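You operate a simulated robot arm through the tools that you are given. There is no shell and no other tool.

The job below is to be done with a simulated robot arm. You get a single attempt, and the scene is never put back.

JOB
Tap both tub lids home, then stack the teal tub on the orange.
Fine: use the mallet and put it back. Set down upright: mallet.

The check looks at the end state, three seconds after you hand in, the way a careful person would. Anything else that was tipped, shoved, dropped, spilled or broken makes it a failure. A push-on lid holds only when it is set on centred and level and pressed home; a screw cap is set on level and turned clockwise until tight.

ROBOT AND FRAMES
A 6-joint arm with a fingered hand, fixed in place. Base frame: the origin is at the foot of the arm, x ahead of it, y to its left, z up; the work surface is at about z = 0.9. Lengths are in m, angles in degrees, forces in N, time in s.
With the tool pointing down near the work surface it reaches from about 0.4 to 0.94 m from the base axis. Its first joint turns from -166.0 to 166.0 degrees. Payload 5 kg.
Tool frame: the origin (TCP) lies between the finger pads and is the grasp point; the fingertips stand 0.037 m ahead of it; z points along the fingers, y is the line along which they close. Largest opening 0.124 m; the body of the gripper starts 0.043 m behind the TCP. The gripper is a hand of 3 fingers: y runs from the thumb to the fingers, the wrist lies at [-0.021, -0.125, -0.215] in the tool frame, and closing takes about 1.5 s.
Orientation is that of the tool frame in the base frame, as a unit quaternion [w, x, y, z]. With the fingers straight down and the wrist toward the robot, the tool's x, y and z point along [0, 1, 0], [1, 0, 0] and [0, 0, -1] of the base frame.

CONTROLS
- The arm moves only by the tool nudge_tool. Its argument "plan" is a list of rows, each a list of 6 numbers: the shift along the base's x, y, z in m, then the turn, a rotation vector about the base's x, y, z in degrees. In form: [[x, y, z, wx, wy, wz], ...]. A call has 1 to 20 rows; each row shifts and turns the commanded pose from where the row before left it. "gripper" is the opening, from 0 (shut) to 1 (fully open), set as the call begins (left out, the last holds). Rows are played at 5 a second. More than 0.05 m and 8.6 degrees between two rows, or a gripper value outside its range, and nothing of the call is played. Where a pose cannot be reached the arm comes as near as it can. A force on the tool above 40 N (or 10 N above the force at the start of the call, whichever is more), or a blocked arm, ends the call early, and 0.2 s more pass. Each finger travels about 0.072 m/s and halts on what it meets, pressing with about 32 N; the grip force reading is that of the motor and also rises with nothing between the fingers. The clock runs only during rows and for 0.2 s after the last one: add rows that do not move to give the fingers time. It gives the time, the measured TCP pose, the force on the tool (base axes), the opening and the grip force at its end, in the units of the frame above (readings bear some noise), with the torque about the TCP (base axes, N m) and any sound that the robot's microphone picked up.
- Cameras (640 x 400 px; columns grow to the right, rows downward): "scene" is fixed at [0.219, -0.5004, 1.6688]; the picture's right is [0.69, -0.72, 0.00], its down [-0.49, -0.47, -0.74] and it looks along [0.53, 0.51, -0.68] (base axes); focal length 340 px, centre (320, 200). "wrist" rides on the gripper at [0.072, -0.104, -0.154] in the tool frame; the picture's right is [-0.83, 0.26, -0.49], its down [-0.51, -0.72, 0.47] and it looks along [-0.23, 0.64, 0.73] (tool axes); focal length 243 px, centre (320, 200). There is no depth. A picture from a camera that has moved, and an enlarged one, comes with that camera's place and axes in the base frame and with its lens.
- snapshot(camera): a new picture of that camera. It takes no simulated time.
- curl_fingers(index, middle, thumb_bend, thumb_turn): sets how far each is bent, from 0 (flat) to 100 (curled in); at 30 the hand is open as for a grip, at 70 the pads meet at the TCP. One left out holds its place. A second passes; each finger stops where it meets its share of the squeeze, and holds until it gets a number again. A gripper value or a shape takes the hand back. It gives what a move gives, with no picture; readings hold the bend of each and the force on the fingers (four entries, about 0 where the hand has none), thumb and palm. thumb_turn goes from beside the hand (0) to across from the fingers (100), as for a grip.
- grasp_type(shape): the hand has 3 fingers and takes this shape, open, in about a second: jaw (thumb against the fingers, like two jaws); tri (thumb and two fingers); tip (a fingertip pinch); poke (one finger out to press); point (the index stretched); flat (the hand flat); cup (the hand cupped); fist (a fist). The gripper value then closes the fingers along that shape, each until it touches; the sizes above hold for jaw. It gives what a move gives, with no picture.
- zoom(camera, box): a new picture of the part [left, top, right, bottom] of that camera's present view, enlarged. It takes no simulated time.
- finish_job(): hands the job in; it is judged then, once.

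Places have to be worked out from the pictures, the camera data and where the tool is seen. Open the gripper and draw the arm clear of the work before you hand the job in, unless the task says otherwise.

The tools are called after ">>>" by a JSON object that holds its "fn" and its "kwargs". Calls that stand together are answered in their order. nudge_tool: Moves the arm, as the interface text tells. Its arguments: {"type":"object","properties":{"plan":{"type":"array","items":{"type":"array","items":{"type":"number"}}},"gripper":{"type":"number"}},"required":["plan"]} The other tools are called the same way: grasp_type (shape) gives the hand a shape; curl_fingers (index, middle, thumb_bend, thumb_turn) moves the fingers one by one; snapshot (camera) takes a picture; zoom (camera, box) takes an enlarged picture of a part of a camera's view; finish_job () hands the job in.

At the start:

```text
time: 0.0
tcp_pos: [0.7391, 0.0944, 1.2413]
ee_rot: [0.0, 0.707, 0.707, -0.001]
contact_force: [-0.1, -0.6, -0.1]
wrist_torque: [-0.03, 0.03, 0.01]
gripper_width: 0.1236
finger_force: 0.1
shape: jaw
bend: [30.0, 30.0, 30.0, 98.0]
finger forces: [0.1, 0.0, 0.0, 0.0, 0.0, 0.0]
```

scene: 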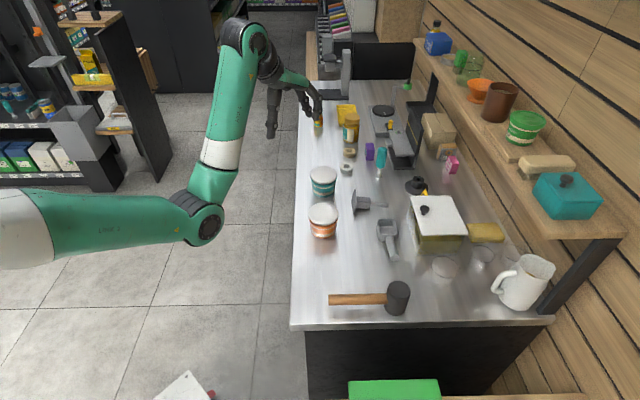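
wrist: 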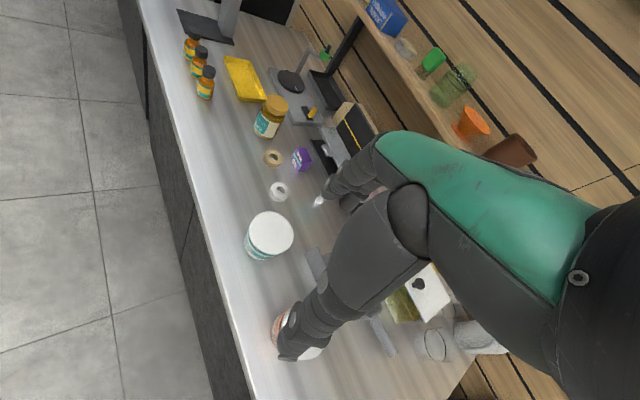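

I'll look closely at the tubs and the mallet first to work out where they are and how the lids sit.

>>> {"fn": "zoom", "kwargs": {"camera": "scene", "box": [290, 150, 390, 250]}}

>>> {"fn": "zoom", "kwargs": {"camera": "scene", "box": [300, 250, 460, 350]}}

>>> {"fn": "zoom", "kwargs": {"camera": "wrist", "box": [220, 180, 380, 380]}}

```text
4.00 times, centred on (340, 200) of scene
camera zoom: at [0.219, -0.5004, 1.6688], right [0.69, -0.72, 0.0], down [-0.49, -0.47, -0.74], along [0.53, 0.51, -0.68], focal length 1358 px, centre (240, 200)
```

zoom: 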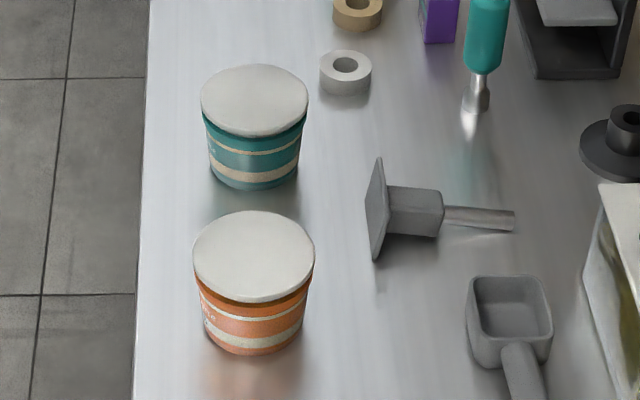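

```text
4.00 times, centred on (380, 300) of scene
camera zoom: at [0.219, -0.5004, 1.6688], right [0.69, -0.72, 0.0], down [-0.49, -0.47, -0.74], along [0.53, 0.51, -0.68], focal length 1358 px, centre (80, -200)
```

zoom: 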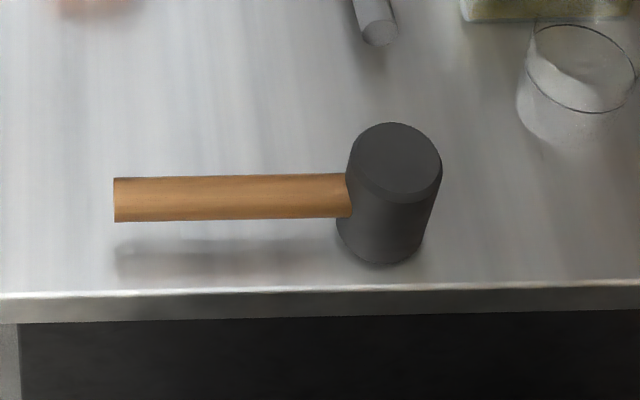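

```text
2.00 times, centred on (300, 280) of wrist
camera zoom: at [0.6348, 0.1665, 1.395], right [0.26, -0.83, 0.49], down [-0.72, -0.51, -0.47], along [0.64, -0.23, -0.73], focal length 485 px, centre (360, 40)
```

zoom: 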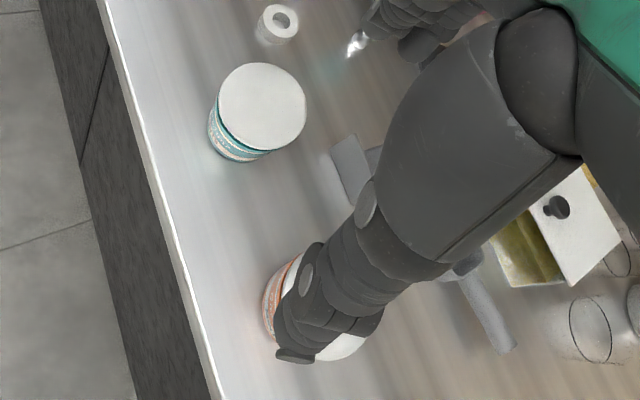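

Both lids look flat white and roughly centred. I judge orange at about (0.731, -0.024), teal at about (0.863, 0.100), with lid tops near z 0.966. The mallet stands on its head at about (0.672, -0.333), with the handle pointing toward (-0.71, +0.70). I'll move high above the mallet and yaw 45° so the fingers close across the handle line.

>>> {"fn": "nudge_tool", "kwargs": {"plan": [[-0.0067, -0.0427, -0.008, 0, 0, 4.5], [-0.0067, -0.0427, -0.008, 0, 0, 4.5], [-0.0067, -0.0427, -0.008, 0, 0, 4.5], [-0.0067, -0.0427, -0.008, 0, 0, 4.5], [-0.0067, -0.0427, -0.008, 0, 0, 4.5], [-0.0067, -0.0427, -0.008, 0, 0, 4.5], [-0.0067, -0.0427, -0.008, 0, 0, 4.5], [-0.0067, -0.0427, -0.008, 0, 0, 4.5], [-0.0067, -0.0427, -0.008, 0, 0, 4.5], [-0.0067, -0.0427, -0.008, 0, 0, 4.5], [0, 0, 0, 0, 0, 0], [0, 0, 0, 0, 0, 0]], "gripper": 1}}

```text
time: 2.6
tcp_pos: [0.6717, -0.3362, 1.1592]
ee_rot: [0.001, 0.383, 0.924, -0.001]
contact_force: [0.2, -0.7, 0.4]
wrist_torque: [-0.01, 0.03, 0.03]
gripper_width: 0.1239
finger_force: 0.2
shape: jaw
bend: [30.0, 30.0, 30.0, 97.0]
finger forces: [0.0, 0.0, 0.0, 0.1, 0.0, 0.1]
```

The arm is over the mallet. I'll take pictures from both cameras to check alignment and see how the hand is shaped.

>>> {"fn": "snapshot", "kwargs": {"camera": "scene"}}

>>> {"fn": "snapshot", "kwargs": {"camera": "wrist"}}

>>> {"fn": "zoom", "kwargs": {"camera": "scene", "box": [300, 160, 460, 320]}}

```text
taken
```

scene: 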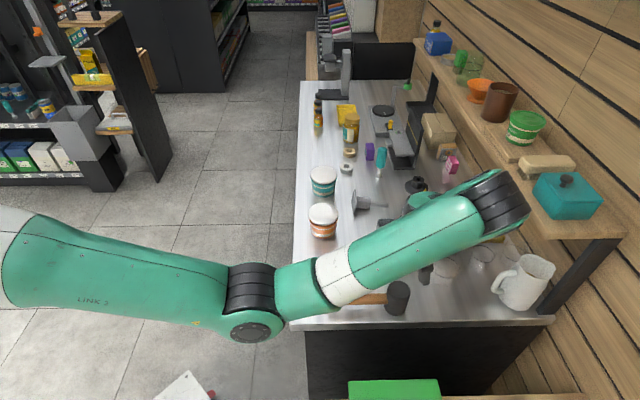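

```text
taken
camera wrist: at [0.5469, -0.3588, 1.3128], right [0.77, -0.4, 0.49], down [-0.15, -0.87, -0.47], along [0.62, 0.29, -0.73], focal length 243 px, centre (320, 200)
```

wrist: 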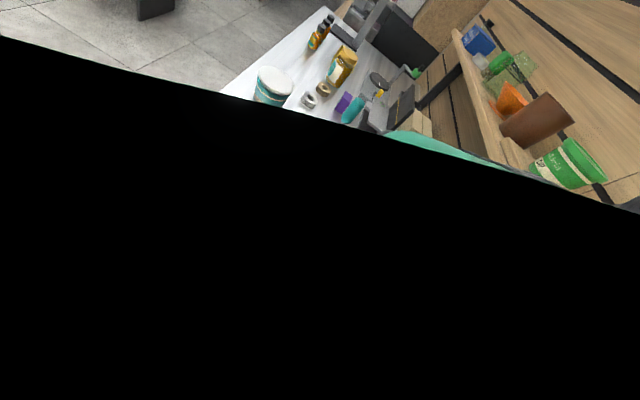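

```text
2.50 times, centred on (380, 240) of scene
camera zoom: at [0.219, -0.5004, 1.6688], right [0.69, -0.72, 0.0], down [-0.49, -0.47, -0.74], along [0.53, 0.51, -0.68], focal length 849 px, centre (170, 100)
```

zoom: 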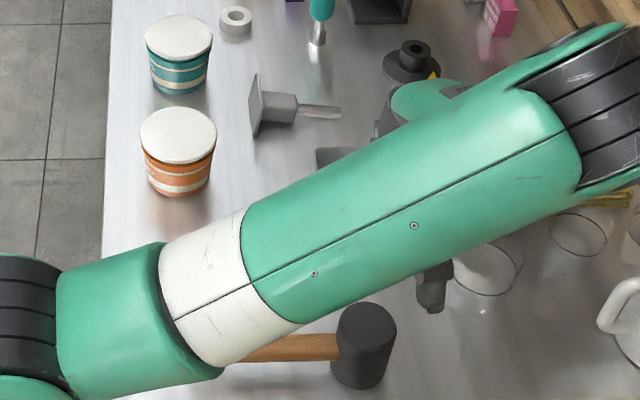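

The forearm blocks the wrist camera at this yaw, and the scene camera too. I'll turn back 20° (still clear of the handle) and see whether the view opens up.

>>> {"fn": "nudge_tool", "kwargs": {"plan": [[0, 0, 0, 0, 0, -5], [0, 0, 0, 0, 0, -5], [0, 0, 0, 0, 0, -5], [0, 0, 0, 0, 0, -5], [0, 0, 0, 0, 0, 0], [0, 0, 0, 0, 0, 0]]}}

>>> {"fn": "snapshot", "kwargs": {"camera": "wrist"}}

>>> {"fn": "snapshot", "kwargs": {"camera": "scene"}}

```text
time: 4.0
tcp_pos: [0.6721, -0.3321, 1.1593]
ee_rot: [0.001, 0.538, 0.843, -0.001]
contact_force: [-0.2, -0.3, 0.2]
wrist_torque: [-0.01, 0.01, -0.01]
gripper_width: 0.1239
finger_force: 0.1
shape: jaw
bend: [30.0, 30.0, 30.0, 97.0]
finger forces: [0.1, 0.0, 0.0, 0.0, 0.0, 0.0]
```

```text
taken
camera wrist: at [0.5471, -0.3117, 1.3144], right [0.59, -0.64, 0.49], down [-0.44, -0.76, -0.47], along [0.68, 0.06, -0.73], focal length 243 px, centre (320, 200)
```

wrist: 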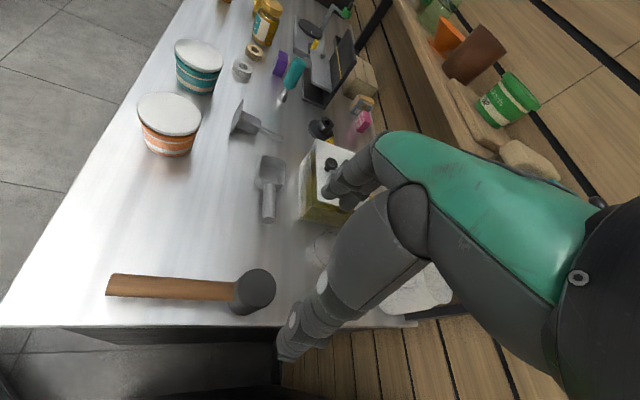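

```text
taken
```

scene: 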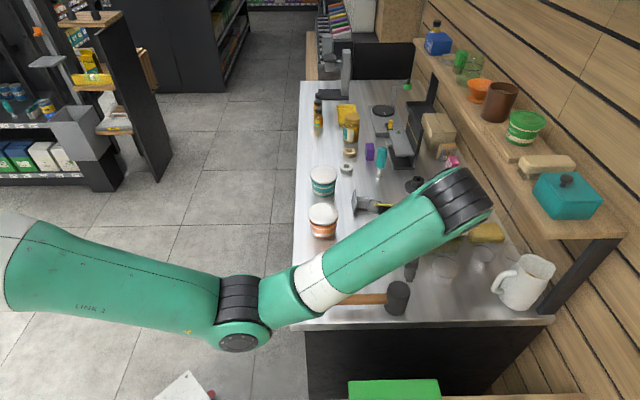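

The view is clear now. I'll zoom in on the mallet and tubs from here to triangulate them.

>>> {"fn": "zoom", "kwargs": {"camera": "wrist", "box": [80, 230, 300, 340]}}

>>> {"fn": "zoom", "kwargs": {"camera": "wrist", "box": [120, 30, 240, 160]}}

>>> {"fn": "zoom", "kwargs": {"camera": "wrist", "box": [220, 130, 440, 370]}}

```text
2.91 times, centred on (190, 285) of wrist
camera zoom: at [0.5471, -0.3117, 1.3144], right [0.59, -0.64, 0.49], down [-0.44, -0.76, -0.47], along [0.68, 0.06, -0.73], focal length 706 px, centre (698, -47)
```

zoom: 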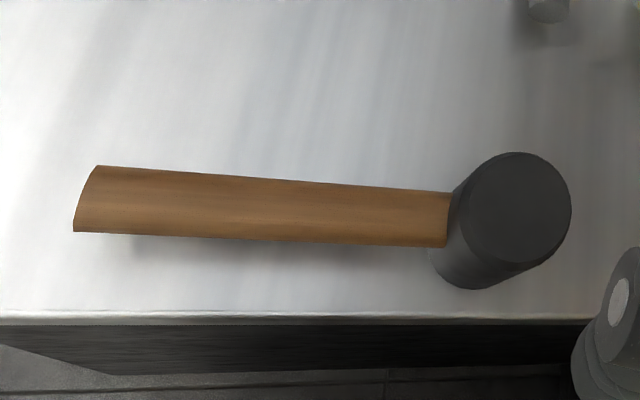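

```text
3.08 times, centred on (180, 95) of wrist
camera zoom: at [0.5471, -0.3117, 1.3144], right [0.59, -0.64, 0.49], down [-0.44, -0.76, -0.47], along [0.68, 0.06, -0.73], focal length 746 px, centre (751, 523)
```

zoom: 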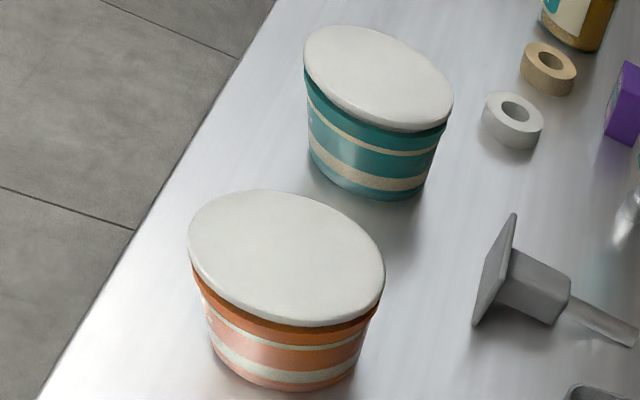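

```text
1.67 times, centred on (330, 250) of wrist
camera zoom: at [0.5471, -0.3117, 1.3144], right [0.59, -0.64, 0.49], down [-0.44, -0.76, -0.47], along [0.68, 0.06, -0.73], focal length 404 px, centre (303, 117)
```

zoom: 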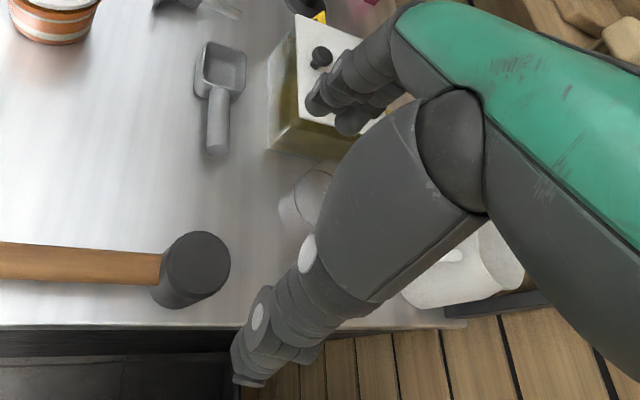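

Both cameras agree: the mallet head centre is at about (0.674, -0.331) with its top near 0.96, and the handle runs at 45° toward -x,+y. I'll come down to z 1.02, just above the head, and check before going lower.

>>> {"fn": "nudge_tool", "kwargs": {"plan": [[0.001, 0.0005, -0.035, 0, 0, 0], [0.001, 0.0005, -0.035, 0, 0, 0], [0, 0, -0.035, 0, 0, 0], [0, 0, -0.034, 0, 0, 0], [0, 0, 0, 0, 0, 0], [0, 0, 0, 0, 0, 0]]}}

>>> {"fn": "snapshot", "kwargs": {"camera": "wrist"}}

>>> {"fn": "zoom", "kwargs": {"camera": "scene", "box": [300, 200, 500, 325]}}

```text
time: 5.4
tcp_pos: [0.6728, -0.3324, 1.0209]
ee_rot: [0.0, 0.537, 0.843, 0.0]
contact_force: [-0.4, -0.7, -0.5]
wrist_torque: [-0.01, -0.02, -0.01]
gripper_width: 0.1238
finger_force: 0.0
shape: jaw
bend: [30.0, 30.0, 30.0, 97.0]
finger forces: [0.1, 0.0, 0.0, 0.1, 0.0, 0.1]
```

```text
taken
camera wrist: at [0.5483, -0.3107, 1.1756], right [0.59, -0.64, 0.49], down [-0.44, -0.76, -0.47], along [0.68, 0.06, -0.73], focal length 243 px, centre (320, 200)
```

wrist: 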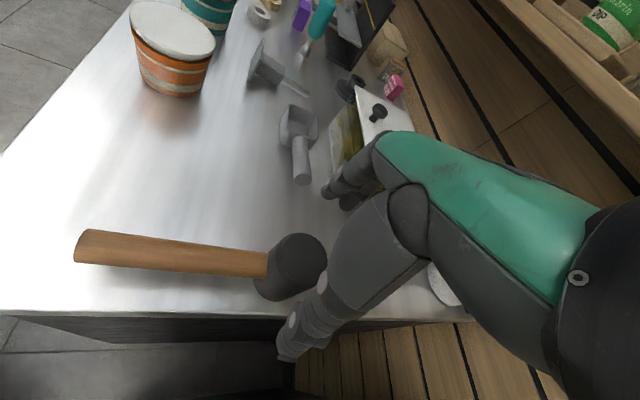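

```text
3.20 times, centred on (400, 262) of scene
camera zoom: at [0.219, -0.5004, 1.6688], right [0.69, -0.72, 0.0], down [-0.49, -0.47, -0.74], along [0.53, 0.51, -0.68], focal length 1087 px, centre (64, 0)
```

zoom: 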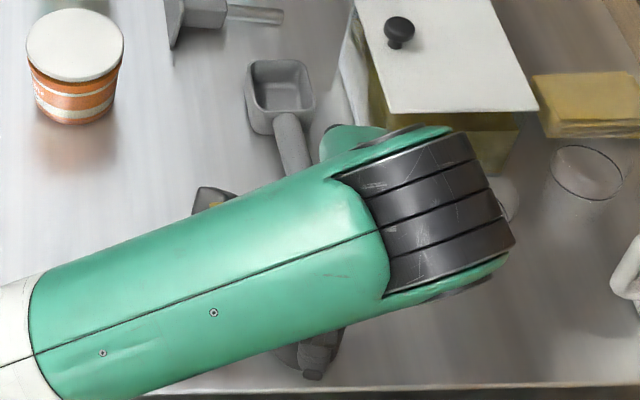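

The head sits between the thumb and the fingers as planned. I'll come down to TCP z 0.950, keeping the fingertips above the table so that the head's face protrudes below them.

>>> {"fn": "nudge_tool", "kwargs": {"plan": [[0.001, 0.001, -0.018, 0, 0, 0], [0, 0, -0.018, 0, 0, 0], [0, 0, -0.018, 0, 0, 0], [0, 0, -0.017, 0, 0, 0], [0, 0, 0, 0, 0, 0]]}}

>>> {"fn": "snapshot", "kwargs": {"camera": "wrist"}}

```text
time: 6.6
tcp_pos: [0.6749, -0.3326, 0.95]
ee_rot: [0.0, 0.537, 0.844, 0.0]
contact_force: [1.2, -0.6, -0.1]
wrist_torque: [0.02, -0.01, 0.0]
gripper_width: 0.124
finger_force: 0.0
shape: jaw
bend: [30.0, 30.0, 30.0, 97.0]
finger forces: [0.1, 0.1, 0.0, 0.1, 0.1, 0.1]
```

```text
taken
camera wrist: at [0.5504, -0.3101, 1.1047], right [0.59, -0.64, 0.49], down [-0.44, -0.76, -0.47], along [0.68, 0.06, -0.73], focal length 243 px, centre (320, 200)
```

wrist: 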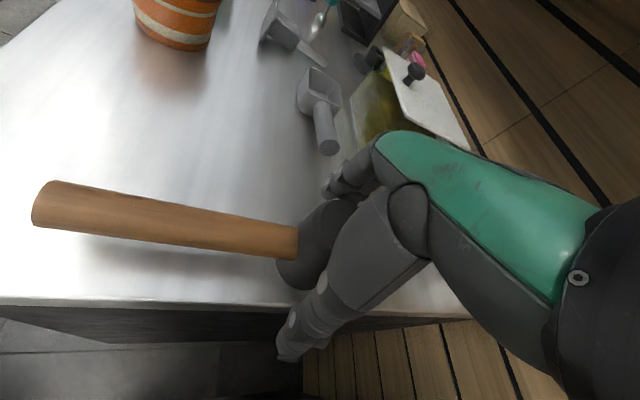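

The head is between the digits with no contact. Now I'll close the hand and wait for the grip to settle.

>>> {"fn": "nudge_tool", "kwargs": {"plan": [[0, 0, 0, 0, 0, 0], [0, 0, 0, 0, 0, 0], [0, 0, 0, 0, 0, 0], [0, 0, 0, 0, 0, 0], [0, 0, 0, 0, 0, 0], [0, 0, 0, 0, 0, 0], [0, 0, 0, 0, 0, 0], [0, 0, 0, 0, 0, 0], [0, 0, 0, 0, 0, 0], [0, 0, 0, 0, 0, 0]], "gripper": 0}}

>>> {"fn": "snapshot", "kwargs": {"camera": "wrist"}}

```text
time: 8.8
tcp_pos: [0.674, -0.3313, 0.9507]
ee_rot: [0.0, 0.537, 0.844, 0.0]
contact_force: [-0.4, -1.8, -0.4]
wrist_torque: [-0.02, 0.0, -0.04]
gripper_width: 0.0436
finger_force: 32.0
shape: jaw
bend: [74.0, 60.0, 71.0, 100.0]
finger forces: [18.9, 9.2, 0.1, 0.0, 27.4, 0.1]
```

```text
taken
camera wrist: at [0.5505, -0.3101, 1.1049], right [0.59, -0.64, 0.49], down [-0.44, -0.76, -0.47], along [0.68, 0.06, -0.73], focal length 243 px, centre (320, 200)
```

wrist: 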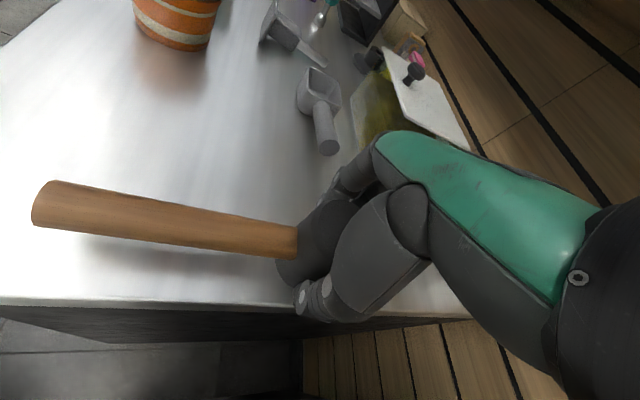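

Grip is firm at 32 N and the mallet hasn't shifted. I'll note the return pose (TCP 0.674, -0.3313, 0.9507 at this yaw), then lift slowly and look.

>>> {"fn": "nudge_tool", "kwargs": {"plan": [[0, 0, 0.01, 0, 0, 0], [0, 0, 0.02, 0, 0, 0], [0, 0, 0.03, 0, 0, 0], [0, 0, 0.03, 0, 0, 0], [0, 0, 0.03, 0, 0, 0], [0, 0, 0, 0, 0, 0], [0, 0, 0, 0, 0, 0]]}}

>>> {"fn": "snapshot", "kwargs": {"camera": "wrist"}}

>>> {"fn": "snapshot", "kwargs": {"camera": "scene"}}

```text
time: 10.4
tcp_pos: [0.6762, -0.3305, 1.0718]
ee_rot: [0.0, 0.537, 0.843, 0.0]
contact_force: [0.5, -0.8, -3.2]
wrist_torque: [0.0, -0.03, -0.02]
gripper_width: 0.0437
finger_force: 32.5
shape: jaw
bend: [74.0, 60.0, 71.0, 100.0]
finger forces: [18.7, 9.0, 0.0, 0.0, 26.9, 0.0]
```

```text
taken
camera wrist: at [0.5514, -0.309, 1.2267], right [0.59, -0.64, 0.49], down [-0.44, -0.76, -0.47], along [0.68, 0.06, -0.73], focal length 243 px, centre (320, 200)
```

wrist: 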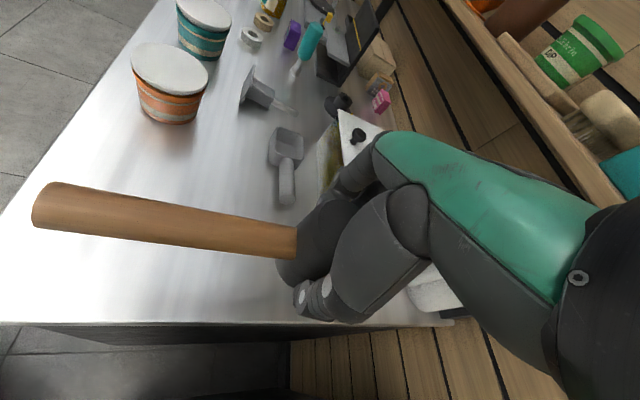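

```text
taken
```

scene: 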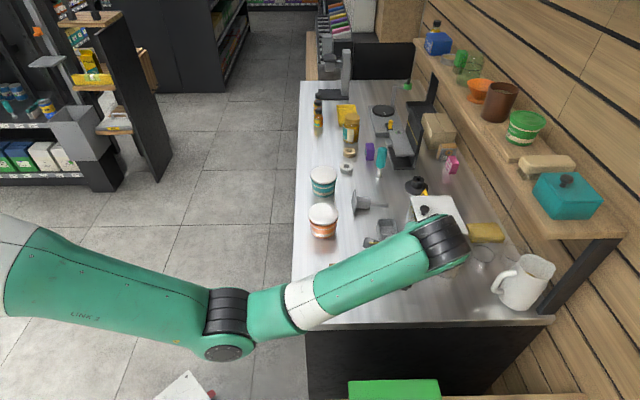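

The mallet came up rigidly; its image in the hand is unchanged and it weighs about 3 N. Before tapping, I'll check closely how both lids sit.

>>> {"fn": "zoom", "kwargs": {"camera": "wrist", "box": [115, 0, 245, 130]}}

>>> {"fn": "zoom", "kwargs": {"camera": "scene", "box": [295, 190, 350, 245]}}

>>> {"fn": "zoom", "kwargs": {"camera": "scene", "box": [295, 155, 350, 205]}}

```text
3.08 times, centred on (180, 65) of wrist
camera zoom: at [0.5514, -0.309, 1.2267], right [0.59, -0.64, 0.49], down [-0.44, -0.76, -0.47], along [0.68, 0.06, -0.73], focal length 746 px, centre (751, 615)
```

zoom: 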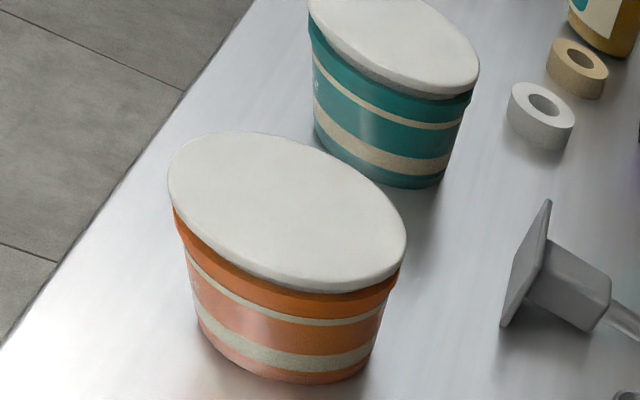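

```text
7.27 times, centred on (322, 218) of scene
camera zoom: at [0.219, -0.5004, 1.6688], right [0.69, -0.72, 0.0], down [-0.49, -0.47, -0.74], along [0.53, 0.51, -0.68], focal length 2470 px, centre (302, 73)
```

zoom: 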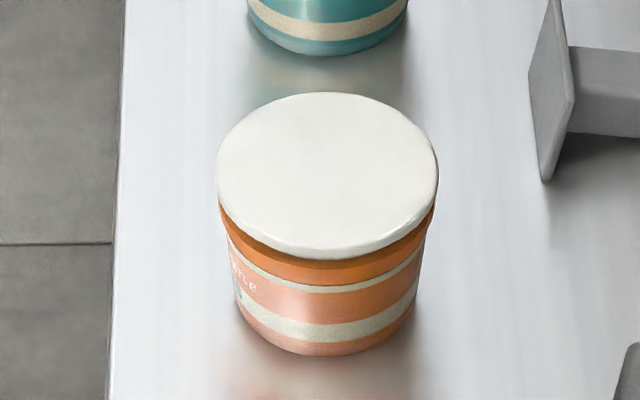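

```text
8.00 times, centred on (322, 180) of scene
camera zoom: at [0.219, -0.5004, 1.6688], right [0.69, -0.72, 0.0], down [-0.49, -0.47, -0.74], along [0.53, 0.51, -0.68], focal length 2717 px, centre (300, 360)
```

zoom: 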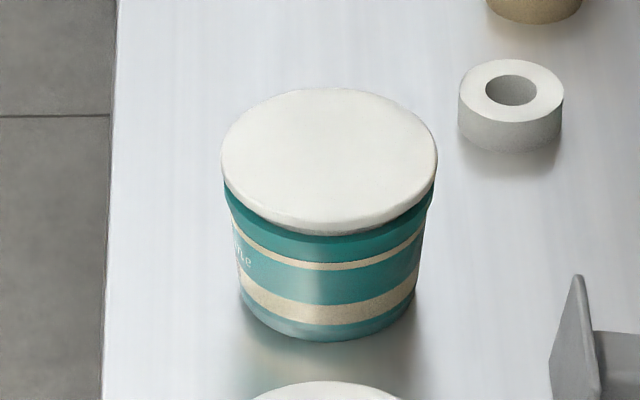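

The lids look centred and level, just not pressed down. I place orange at about (0.733, -0.020) and teal at about (0.865, 0.102). I'll carry the mallet over the orange tub at a safe height.

>>> {"fn": "nudge_tool", "kwargs": {"plan": [[0.004, 0.0388, 0.005, 0, 0, 0], [0.004, 0.0388, 0.005, 0, 0, 0], [0.006, 0.0388, 0, 0, 0, 0], [0.006, 0.0388, 0, 0, 0, 0], [0.009, 0.0388, 0, 0, 0, 0], [0.009, 0.0388, 0, 0, 0, 0], [0.009, 0.0388, 0, 0, 0, 0], [0.01, 0.0388, 0, 0, 0, 0], [0, 0, 0, 0, 0, 0], [0, 0, 0, 0, 0, 0]]}}

>>> {"fn": "snapshot", "kwargs": {"camera": "wrist"}}

>>> {"fn": "snapshot", "kwargs": {"camera": "scene"}}

```text
time: 12.6
tcp_pos: [0.7324, -0.0182, 1.0797]
ee_rot: [0.001, 0.538, 0.843, -0.001]
contact_force: [-0.9, -0.1, -3.3]
wrist_torque: [-0.07, -0.04, 0.03]
gripper_width: 0.0434
finger_force: 31.8
shape: jaw
bend: [74.0, 60.0, 71.0, 100.0]
finger forces: [18.9, 9.1, 0.0, 0.0, 27.2, 0.1]
```

```text
taken
camera wrist: at [0.6075, 0.0025, 1.2352], right [0.59, -0.64, 0.49], down [-0.44, -0.76, -0.47], along [0.68, 0.06, -0.73], focal length 243 px, centre (320, 200)
```

wrist: 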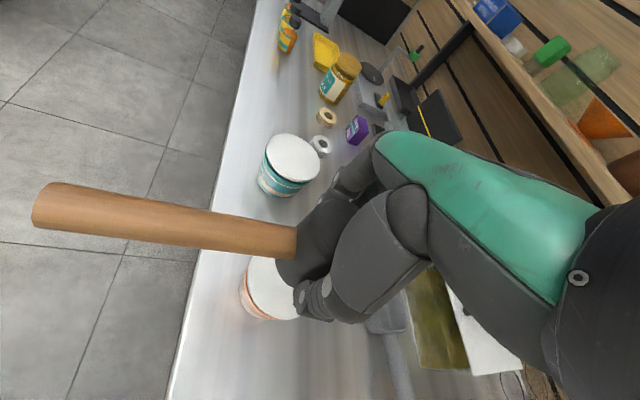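

```text
taken
```

scene: 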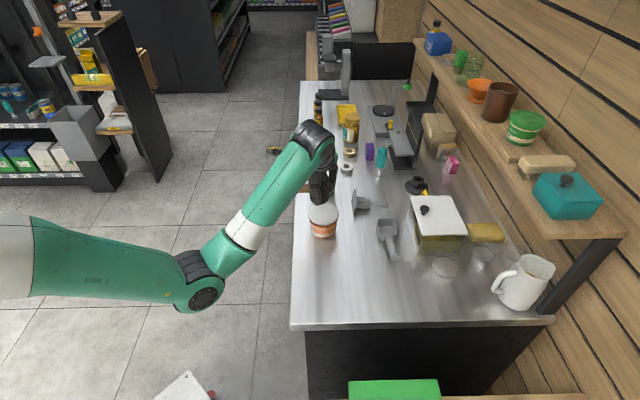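

The mallet is over the orange tub. I'll lower the face to about 1.5 cm above the lid and check the alignment.

>>> {"fn": "nudge_tool", "kwargs": {"plan": [[0, -0.001, -0.02, 0, 0, 0], [0, -0.001, -0.02, 0, 0, 0], [0, 0, -0.008, 0, 0, 0], [0, 0, 0, 0, 0, 0], [0, 0, 0, 0, 0, 0]]}}

>>> {"fn": "zoom", "kwargs": {"camera": "scene", "box": [280, 150, 380, 250]}}

>>> {"fn": "zoom", "kwargs": {"camera": "wrist", "box": [200, 150, 420, 350]}}

```text
time: 13.8
tcp_pos: [0.7326, -0.0214, 1.0318]
ee_rot: [0.001, 0.537, 0.844, 0.0]
contact_force: [0.2, -1.0, -3.0]
wrist_torque: [0.01, -0.03, -0.02]
gripper_width: 0.0436
finger_force: 32.4
shape: jaw
bend: [74.0, 60.0, 71.0, 100.0]
finger forces: [19.0, 9.1, 0.1, 0.0, 27.1, 0.1]
```

```text
4.00 times, centred on (330, 200) of scene
camera zoom: at [0.219, -0.5004, 1.6688], right [0.69, -0.72, 0.0], down [-0.49, -0.47, -0.74], along [0.53, 0.51, -0.68], focal length 1358 px, centre (280, 200)
```

zoom: 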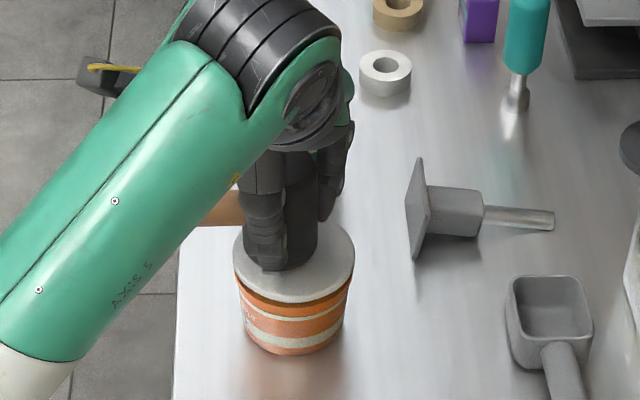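

```text
2.00 times, centred on (310, 250) of wrist
camera zoom: at [0.6075, -0.0003, 1.1867], right [0.59, -0.64, 0.49], down [-0.44, -0.76, -0.47], along [0.68, 0.06, -0.73], focal length 485 px, centre (340, 100)
```

zoom: 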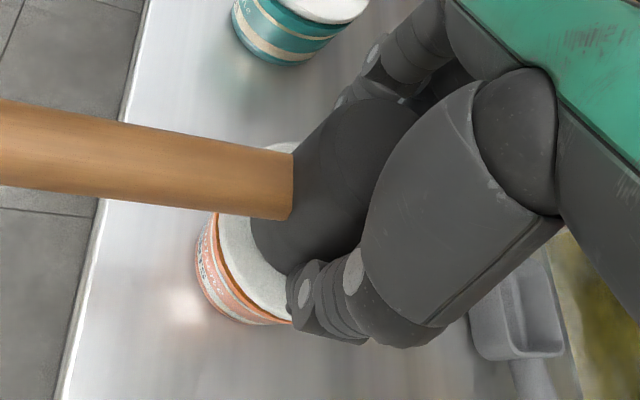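

I need to see where the mallet face sits relative to the lid centre, so I'll zoom in further.

>>> {"fn": "zoom", "kwargs": {"camera": "scene", "box": [328, 180, 378, 242]}}

>>> {"fn": "zoom", "kwargs": {"camera": "scene", "box": [320, 185, 376, 225]}}

```text
6.45 times, centred on (353, 211) of scene
camera zoom: at [0.219, -0.5004, 1.6688], right [0.69, -0.72, 0.0], down [-0.49, -0.47, -0.74], along [0.53, 0.51, -0.68], focal length 2191 px, centre (107, 129)
```

zoom: 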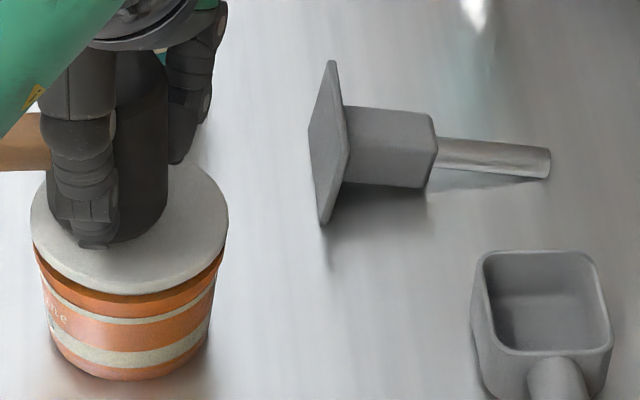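

```text
10.00 times, centred on (348, 205) of scene
camera zoom: at [0.219, -0.5004, 1.6688], right [0.69, -0.72, 0.0], down [-0.49, -0.47, -0.74], along [0.53, 0.51, -0.68], focal length 3396 px, centre (40, 150)
```

zoom: 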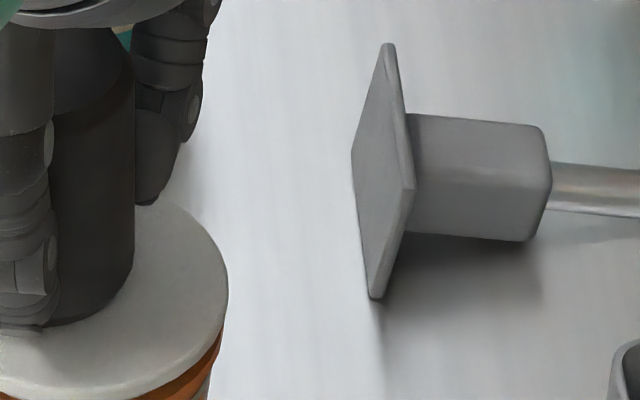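

In this view the mallet face is about 9 mm left of the lid's centre, so the head sits slightly off the TCP in the grip. I'll shift by (+0.009, -0.004) to centre it and check again.

>>> {"fn": "nudge_tool", "kwargs": {"plan": [[0.0045, -0.002, 0, 0, 0, 0], [0.0045, -0.002, 0, 0, 0, 0], [0, 0, -0.006, 0, 0, 0], [0, 0, 0, 0, 0, 0], [0, 0, 0, 0, 0, 0]]}}

>>> {"fn": "zoom", "kwargs": {"camera": "scene", "box": [298, 180, 362, 242]}}

```text
time: 15.0
tcp_pos: [0.7405, -0.0262, 1.0261]
ee_rot: [0.0, 0.537, 0.844, 0.0]
contact_force: [0.4, 0.7, -2.5]
wrist_torque: [-0.04, -0.06, 0.0]
gripper_width: 0.0436
finger_force: 31.9
shape: jaw
bend: [74.0, 60.0, 71.0, 100.0]
finger forces: [19.0, 9.1, 0.0, 0.0, 27.1, 0.1]
```

```text
6.45 times, centred on (330, 211) of scene
camera zoom: at [0.219, -0.5004, 1.6688], right [0.69, -0.72, 0.0], down [-0.49, -0.47, -0.74], along [0.53, 0.51, -0.68], focal length 2191 px, centre (256, 129)
```

zoom: 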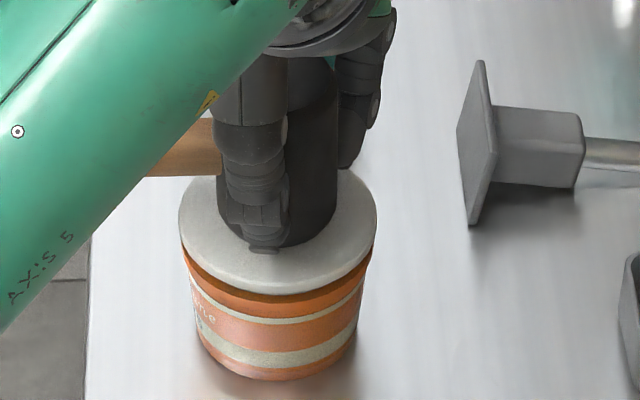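

The head is now laterally centred and only about 3 mm short in depth. I'll nudge it in and come down in small steps until it contacts and starts to press.

>>> {"fn": "nudge_tool", "kwargs": {"plan": [[0.002, 0.002, 0, 0, 0, 0], [0, 0, -0.003, 0, 0, 0], [0, 0, -0.003, 0, 0, 0], [0, 0, -0.003, 0, 0, 0], [0, 0, -0.002, 0, 0, 0], [0, 0, 0, 0, 0, 0]]}}

```text
time: 16.4
tcp_pos: [0.742, -0.0239, 1.0158]
ee_rot: [0.001, 0.537, 0.843, 0.001]
contact_force: [6.6, -0.3, 11.0]
wrist_torque: [0.08, -0.17, -0.03]
gripper_width: 0.0436
finger_force: 32.2
shape: jaw
bend: [74.0, 60.0, 71.0, 100.0]
finger forces: [23.0, 11.8, 0.0, 0.1, 27.5, 0.0]
```

The mallet touched the lid at TCP z about 1.016, with around 14 N so far. I'll keep pressing in small steps, watching force and sound.

>>> {"fn": "nudge_tool", "kwargs": {"plan": [[0, 0, -0.002, 0, 0, 0], [0, 0, -0.002, 0, 0, 0], [0, 0, -0.002, 0, 0, 0], [0, 0, 0, 0, 0, 0]]}}

>>> {"fn": "zoom", "kwargs": {"camera": "scene", "box": [298, 180, 362, 242]}}

```text
time: 17.2
tcp_pos: [0.7451, -0.0247, 1.0166]
ee_rot: [0.005, 0.538, 0.843, 0.002]
contact_force: [-5.5, -0.1, 13.3]
wrist_torque: [-0.09, 0.45, 0.06]
gripper_width: 0.0446
finger_force: 31.3
shape: jaw
bend: [74.0, 60.0, 71.0, 100.0]
finger forces: [19.7, 8.9, 0.1, 0.0, 32.5, 0.0]
stopped in row 4: the force on the tool passed its limit at 42 N (the readings are from after the stop); the commanded pose is now the measured one
```

```text
6.45 times, centred on (330, 211) of scene
camera zoom: at [0.219, -0.5004, 1.6688], right [0.69, -0.72, 0.0], down [-0.49, -0.47, -0.74], along [0.53, 0.51, -0.68], focal length 2191 px, centre (256, 129)
```

zoom: 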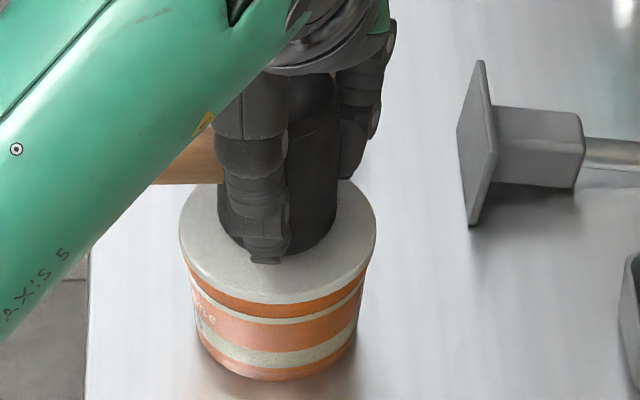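

The force reached 42 N and the lid has visibly dropped about 5 mm. I'll lift off and inspect it.

>>> {"fn": "nudge_tool", "kwargs": {"plan": [[0, 0, 0.01, 0, 0, 0], [0, 0, 0.02, 0, 0, 0], [0, 0, 0.02, 0, 0, 0], [0, 0, 0, 0, 0, 0], [0, 0, 0, 0, 0, 0]]}}

>>> {"fn": "zoom", "kwargs": {"camera": "scene", "box": [298, 180, 362, 242]}}

>>> {"fn": "snapshot", "kwargs": {"camera": "wrist"}}

```text
time: 18.4
tcp_pos: [0.7429, -0.0246, 1.0637]
ee_rot: [0.003, 0.537, 0.843, 0.002]
contact_force: [0.3, -1.0, -3.1]
wrist_torque: [-0.04, -0.02, -0.01]
gripper_width: 0.0439
finger_force: 32.5
shape: jaw
bend: [74.0, 60.0, 71.0, 100.0]
finger forces: [19.4, 9.7, 0.0, 0.1, 27.9, 0.1]
```

```text
6.45 times, centred on (330, 211) of scene
camera zoom: at [0.219, -0.5004, 1.6688], right [0.69, -0.72, 0.0], down [-0.49, -0.47, -0.74], along [0.53, 0.51, -0.68], focal length 2191 px, centre (256, 129)
```

zoom: 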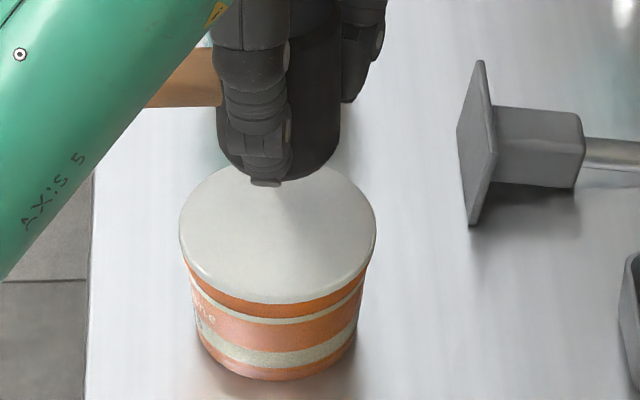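

```text
taken
camera wrist: at [0.6181, -0.0035, 1.2173], right [0.58, -0.64, 0.5], down [-0.44, -0.76, -0.48], along [0.68, 0.06, -0.73], focal length 243 px, centre (320, 200)
```

wrist: 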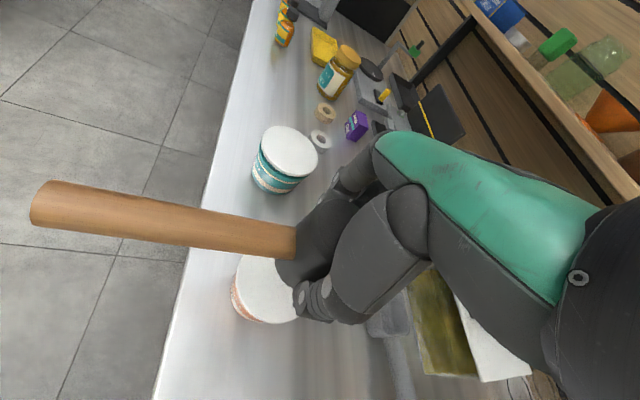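

The lid now sits lower and flush, with no dark gap. The tub hasn't moved. I'll tap it once more to confirm it's against a hard stop.

>>> {"fn": "nudge_tool", "kwargs": {"plan": [[0, 0, -0.02, 0, 0, 0], [0, 0, -0.018, 0, 0, 0], [0, 0, -0.004, 0, 0, 0], [0, 0, -0.004, 0, 0, 0], [0, 0, -0.004, 0, 0, 0], [0, 0, -0.003, 0, 0, 0], [0, 0, -0.003, 0, 0, 0]]}}

```text
time: 20.1
tcp_pos: [0.7473, -0.0256, 1.0162]
ee_rot: [0.009, 0.538, 0.843, 0.007]
contact_force: [-6.4, 0.2, 14.1]
wrist_torque: [-0.17, 0.56, -0.01]
gripper_width: 0.045
finger_force: 31.5
shape: jaw
bend: [74.0, 61.0, 71.0, 100.0]
finger forces: [19.1, 8.5, 0.0, 0.0, 32.3, 0.1]
stopped in row 7: the force on the tool passed its limit at 43 N (the readings are from after the stop); the commanded pose is now the measured one
```

It hit a hard stop at the same height, so the orange lid is home. I'll lift off and check the pose and picture.

>>> {"fn": "nudge_tool", "kwargs": {"plan": [[0, 0, 0.01, 0, 0, 0], [0, 0, 0.02, 0, 0, 0], [0, 0, 0.03, 0, 0, 0], [0, 0, 0.02, 0, 0, 0], [0, 0, 0, 0, 0, 0], [0, 0, 0, 0, 0, 0]]}}

>>> {"fn": "zoom", "kwargs": {"camera": "scene", "box": [298, 180, 362, 242]}}

>>> {"fn": "snapshot", "kwargs": {"camera": "wrist"}}

```text
time: 21.4
tcp_pos: [0.7479, -0.0239, 1.0933]
ee_rot: [0.007, 0.538, 0.843, 0.006]
contact_force: [0.4, 0.0, -1.5]
wrist_torque: [-0.01, -0.05, 0.02]
gripper_width: 0.0438
finger_force: 32.0
shape: jaw
bend: [74.0, 61.0, 71.0, 100.0]
finger forces: [19.7, 9.7, 0.0, 0.0, 28.4, 0.1]
```

```text
6.45 times, centred on (330, 211) of scene
camera zoom: at [0.219, -0.5004, 1.6688], right [0.69, -0.72, 0.0], down [-0.49, -0.47, -0.74], along [0.53, 0.51, -0.68], focal length 2191 px, centre (256, 129)
```

zoom: 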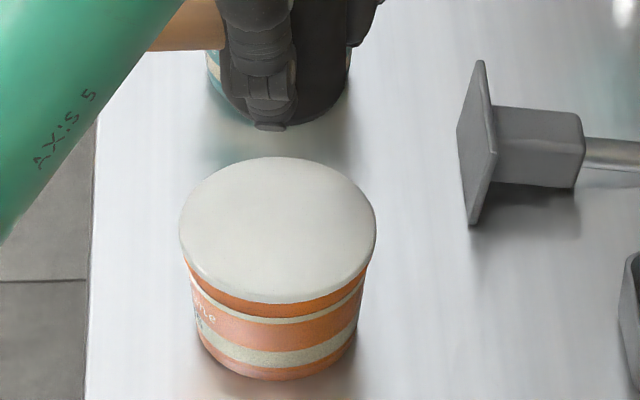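

```text
taken
camera wrist: at [0.6197, -0.003, 1.2458], right [0.58, -0.64, 0.5], down [-0.43, -0.76, -0.48], along [0.69, 0.06, -0.72], focal length 243 px, centre (320, 200)
```

wrist: 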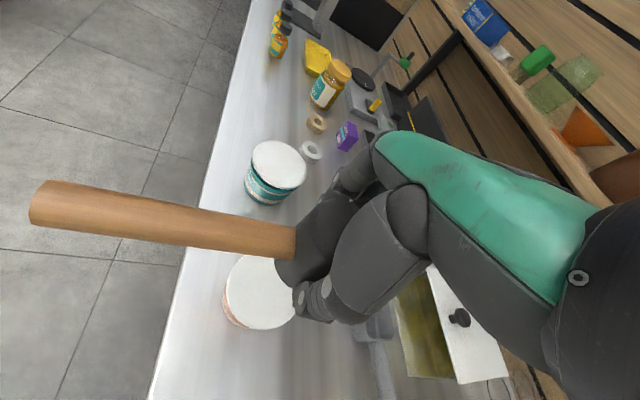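

Orange is seated and level, and the tub hasn't moved. I'll correct the ~1° tool tilt left by the press and carry the mallet over the teal tub, allowing for the head's offset in the grip.

>>> {"fn": "nudge_tool", "kwargs": {"plan": [[0.0253, 0.0242, 0, -0.03, 0.2, 0], [0.0253, 0.0242, 0, -0.03, 0.2, 0], [0.0253, 0.0242, 0, -0.03, 0.2, 0], [0.0253, 0.0242, -0.01, -0.03, 0.2, 0], [0.0254, 0.0242, -0.01, -0.03, 0.24, 0], [0, 0, -0.01, 0, 0, 0], [0, 0, -0.02, 0, 0, 0], [0, 0, 0, 0, 0, 0], [0, 0, 0, 0, 0, 0]]}}

>>> {"fn": "zoom", "kwargs": {"camera": "scene", "box": [298, 145, 362, 207]}}

>>> {"fn": "snapshot", "kwargs": {"camera": "wrist"}}

```text
time: 23.4
tcp_pos: [0.8736, 0.0972, 1.0409]
ee_rot: [0.001, 0.537, 0.844, -0.001]
contact_force: [0.3, -0.1, -2.0]
wrist_torque: [-0.01, -0.02, 0.0]
gripper_width: 0.0438
finger_force: 32.0
shape: jaw
bend: [74.0, 61.0, 71.0, 100.0]
finger forces: [19.8, 9.8, 0.0, 0.0, 28.4, 0.0]
```

```text
6.45 times, centred on (330, 176) of scene
camera zoom: at [0.219, -0.5004, 1.6688], right [0.69, -0.72, 0.0], down [-0.49, -0.47, -0.74], along [0.53, 0.51, -0.68], focal length 2191 px, centre (256, 355)
```

zoom: 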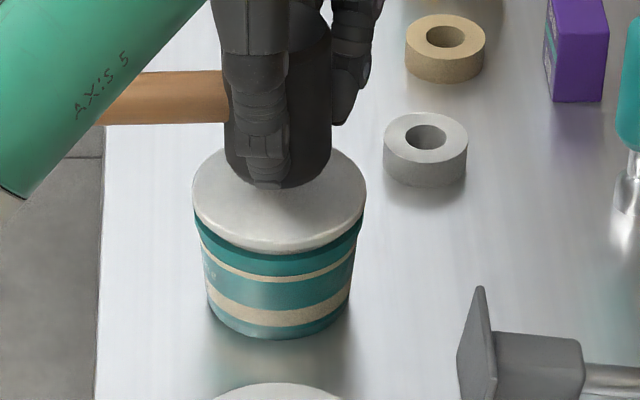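

```text
taken
camera wrist: at [0.7496, 0.1187, 1.197], right [0.59, -0.64, 0.49], down [-0.44, -0.77, -0.47], along [0.68, 0.06, -0.73], focal length 243 px, centre (320, 200)
```

wrist: 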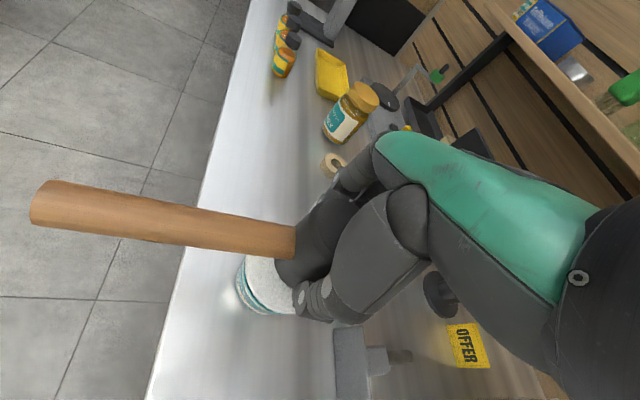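

The head is centred over the teal lid laterally, maybe 3 mm far in depth. I'll shift slightly nearer and press down in small steps as before.

>>> {"fn": "nudge_tool", "kwargs": {"plan": [[-0.0025, -0.002, 0, 0, 0, 0], [0, 0, -0.008, 0, 0, 0], [0, 0, -0.006, 0, 0, 0], [0, 0, -0.003, 0, 0, 0], [0, 0, -0.003, 0, 0, 0], [0, 0, -0.003, 0, 0, 0], [0, 0, -0.003, 0, 0, 0], [0, 0, -0.002, 0, 0, 0], [0, 0, -0.002, 0, 0, 0], [0, 0, -0.002, 0, 0, 0]]}}

>>> {"fn": "zoom", "kwargs": {"camera": "scene", "box": [298, 145, 362, 207]}}

```text
time: 25.6
tcp_pos: [0.8719, 0.0942, 1.0167]
ee_rot: [0.003, 0.537, 0.844, 0.002]
contact_force: [3.3, -2.0, 27.6]
wrist_torque: [-0.01, 0.06, -0.02]
gripper_width: 0.0444
finger_force: 32.0
shape: jaw
bend: [74.0, 61.0, 71.0, 100.0]
finger forces: [23.1, 12.1, 0.0, 0.1, 30.8, 0.0]
```

```text
6.45 times, centred on (330, 176) of scene
camera zoom: at [0.219, -0.5004, 1.6688], right [0.69, -0.72, 0.0], down [-0.49, -0.47, -0.74], along [0.53, 0.51, -0.68], focal length 2191 px, centre (256, 355)
```

zoom: 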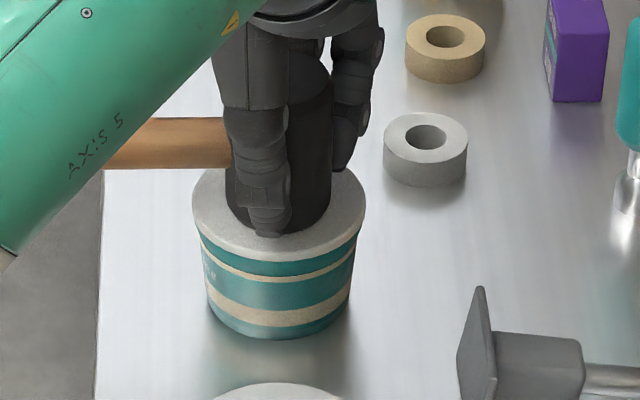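

The teal lid has gone down, with about 30 N on it. I'll press a little more to the 40 N stop to make sure it's home.

>>> {"fn": "nudge_tool", "kwargs": {"plan": [[0, 0, -0.002, 0, 0, 0], [0, 0, -0.002, 0, 0, 0], [0, 0, -0.002, 0, 0, 0], [0, 0, 0, 0, 0, 0]]}}

```text
time: 26.2
tcp_pos: [0.8728, 0.0952, 1.0159]
ee_rot: [0.006, 0.538, 0.843, 0.003]
contact_force: [-4.6, -1.9, 11.5]
wrist_torque: [-0.09, 0.31, 0.02]
gripper_width: 0.0444
finger_force: 31.9
shape: jaw
bend: [74.0, 61.0, 71.0, 100.0]
finger forces: [19.7, 9.5, 0.0, 0.0, 32.2, 0.1]
stopped in row 2: the force on the tool passed its limit at 41 N (the readings are from after the stop); the commanded pose is now the measured one
```

The teal lid gives a hard stop at the same height as the orange one. I'll lift off and inspect both tubs.

>>> {"fn": "nudge_tool", "kwargs": {"plan": [[0, 0, 0.01, 0, 0, 0], [0, 0, 0.02, 0, 0, 0], [0, 0, 0.03, 0, 0, 0], [0, 0, 0.03, 0, 0, 0], [0, 0, 0, 0, 0, 0], [0, 0, 0, 0, 0, 0]]}}

>>> {"fn": "zoom", "kwargs": {"camera": "scene", "box": [298, 145, 362, 207]}}

>>> {"fn": "snapshot", "kwargs": {"camera": "wrist"}}

>>> {"fn": "snapshot", "kwargs": {"camera": "scene"}}

```text
time: 27.6
tcp_pos: [0.8722, 0.0954, 1.1047]
ee_rot: [0.003, 0.537, 0.843, 0.002]
contact_force: [0.3, 0.2, -2.9]
wrist_torque: [-0.02, -0.06, -0.04]
gripper_width: 0.0437
finger_force: 32.2
shape: jaw
bend: [74.0, 61.0, 71.0, 100.0]
finger forces: [19.7, 10.1, 0.1, 0.1, 28.1, 0.1]
```

```text
6.45 times, centred on (330, 176) of scene
camera zoom: at [0.219, -0.5004, 1.6688], right [0.69, -0.72, 0.0], down [-0.49, -0.47, -0.74], along [0.53, 0.51, -0.68], focal length 2191 px, centre (256, 355)
```

zoom: 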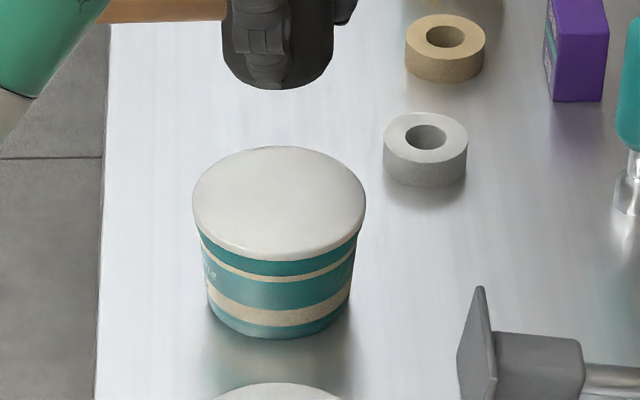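

```text
taken
camera wrist: at [0.7464, 0.1175, 1.2576], right [0.58, -0.64, 0.5], down [-0.44, -0.76, -0.47], along [0.68, 0.06, -0.73], focal length 243 px, centre (320, 200)
```

wrist: 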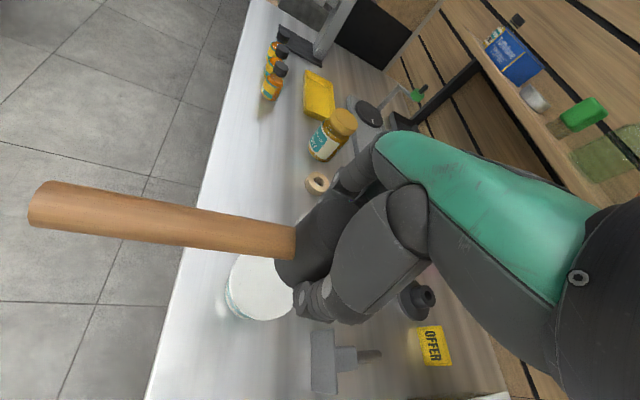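

```text
taken
```

scene: 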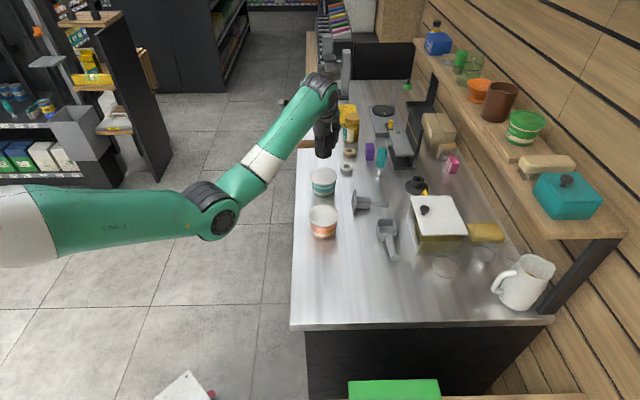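

Both lids look level and seated the same way. Now I'll carry the mallet back over its original spot at a safe height, removing the ~0.4° residual tilt on the way.

>>> {"fn": "nudge_tool", "kwargs": {"plan": [[-0.034, -0.03, 0, 0, 0.08, 0], [-0.034, -0.03, 0, 0, 0.08, 0], [-0.034, -0.03, 0, 0, 0.08, 0], [-0.034, -0.03, 0, 0, 0.08, 0], [-0.034, -0.03, 0, 0, 0.09, 0], [-0.0047, -0.0461, 0, 0, 0, 0], [-0.0047, -0.0461, 0, 0, 0, 0], [-0.0047, -0.0461, 0, 0, 0, 0], [-0.0047, -0.0461, 0, 0, 0, 0], [-0.0047, -0.0461, 0, 0, 0, 0], [-0.0047, -0.0462, 0, 0, 0, 0], [0, 0, 0, 0, 0, 0], [0, 0, 0, 0, 0, 0]]}}

>>> {"fn": "snapshot", "kwargs": {"camera": "scene"}}

>>> {"fn": "snapshot", "kwargs": {"camera": "wrist"}}

```text
time: 30.4
tcp_pos: [0.6726, -0.3328, 1.1015]
ee_rot: [0.0, 0.537, 0.843, -0.001]
contact_force: [-0.5, -0.4, -3.0]
wrist_torque: [-0.04, -0.03, -0.04]
gripper_width: 0.0436
finger_force: 32.2
shape: jaw
bend: [74.0, 61.0, 71.0, 100.0]
finger forces: [19.6, 9.5, 0.0, 0.0, 27.8, 0.0]
```

```text
taken
```

scene: 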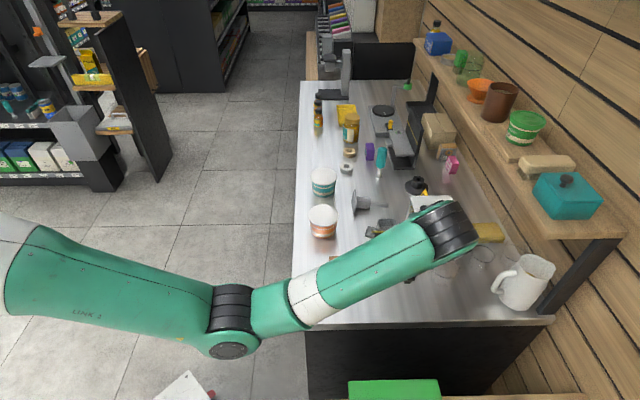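

```text
taken
camera wrist: at [0.55, -0.3115, 1.256], right [0.59, -0.64, 0.49], down [-0.44, -0.76, -0.47], along [0.68, 0.06, -0.73], focal length 243 px, centre (320, 200)
```

wrist: 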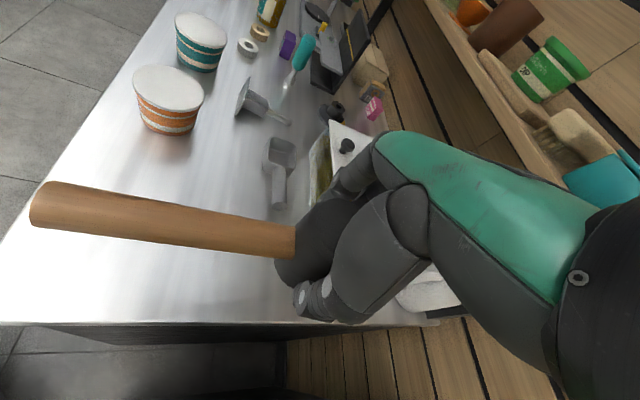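

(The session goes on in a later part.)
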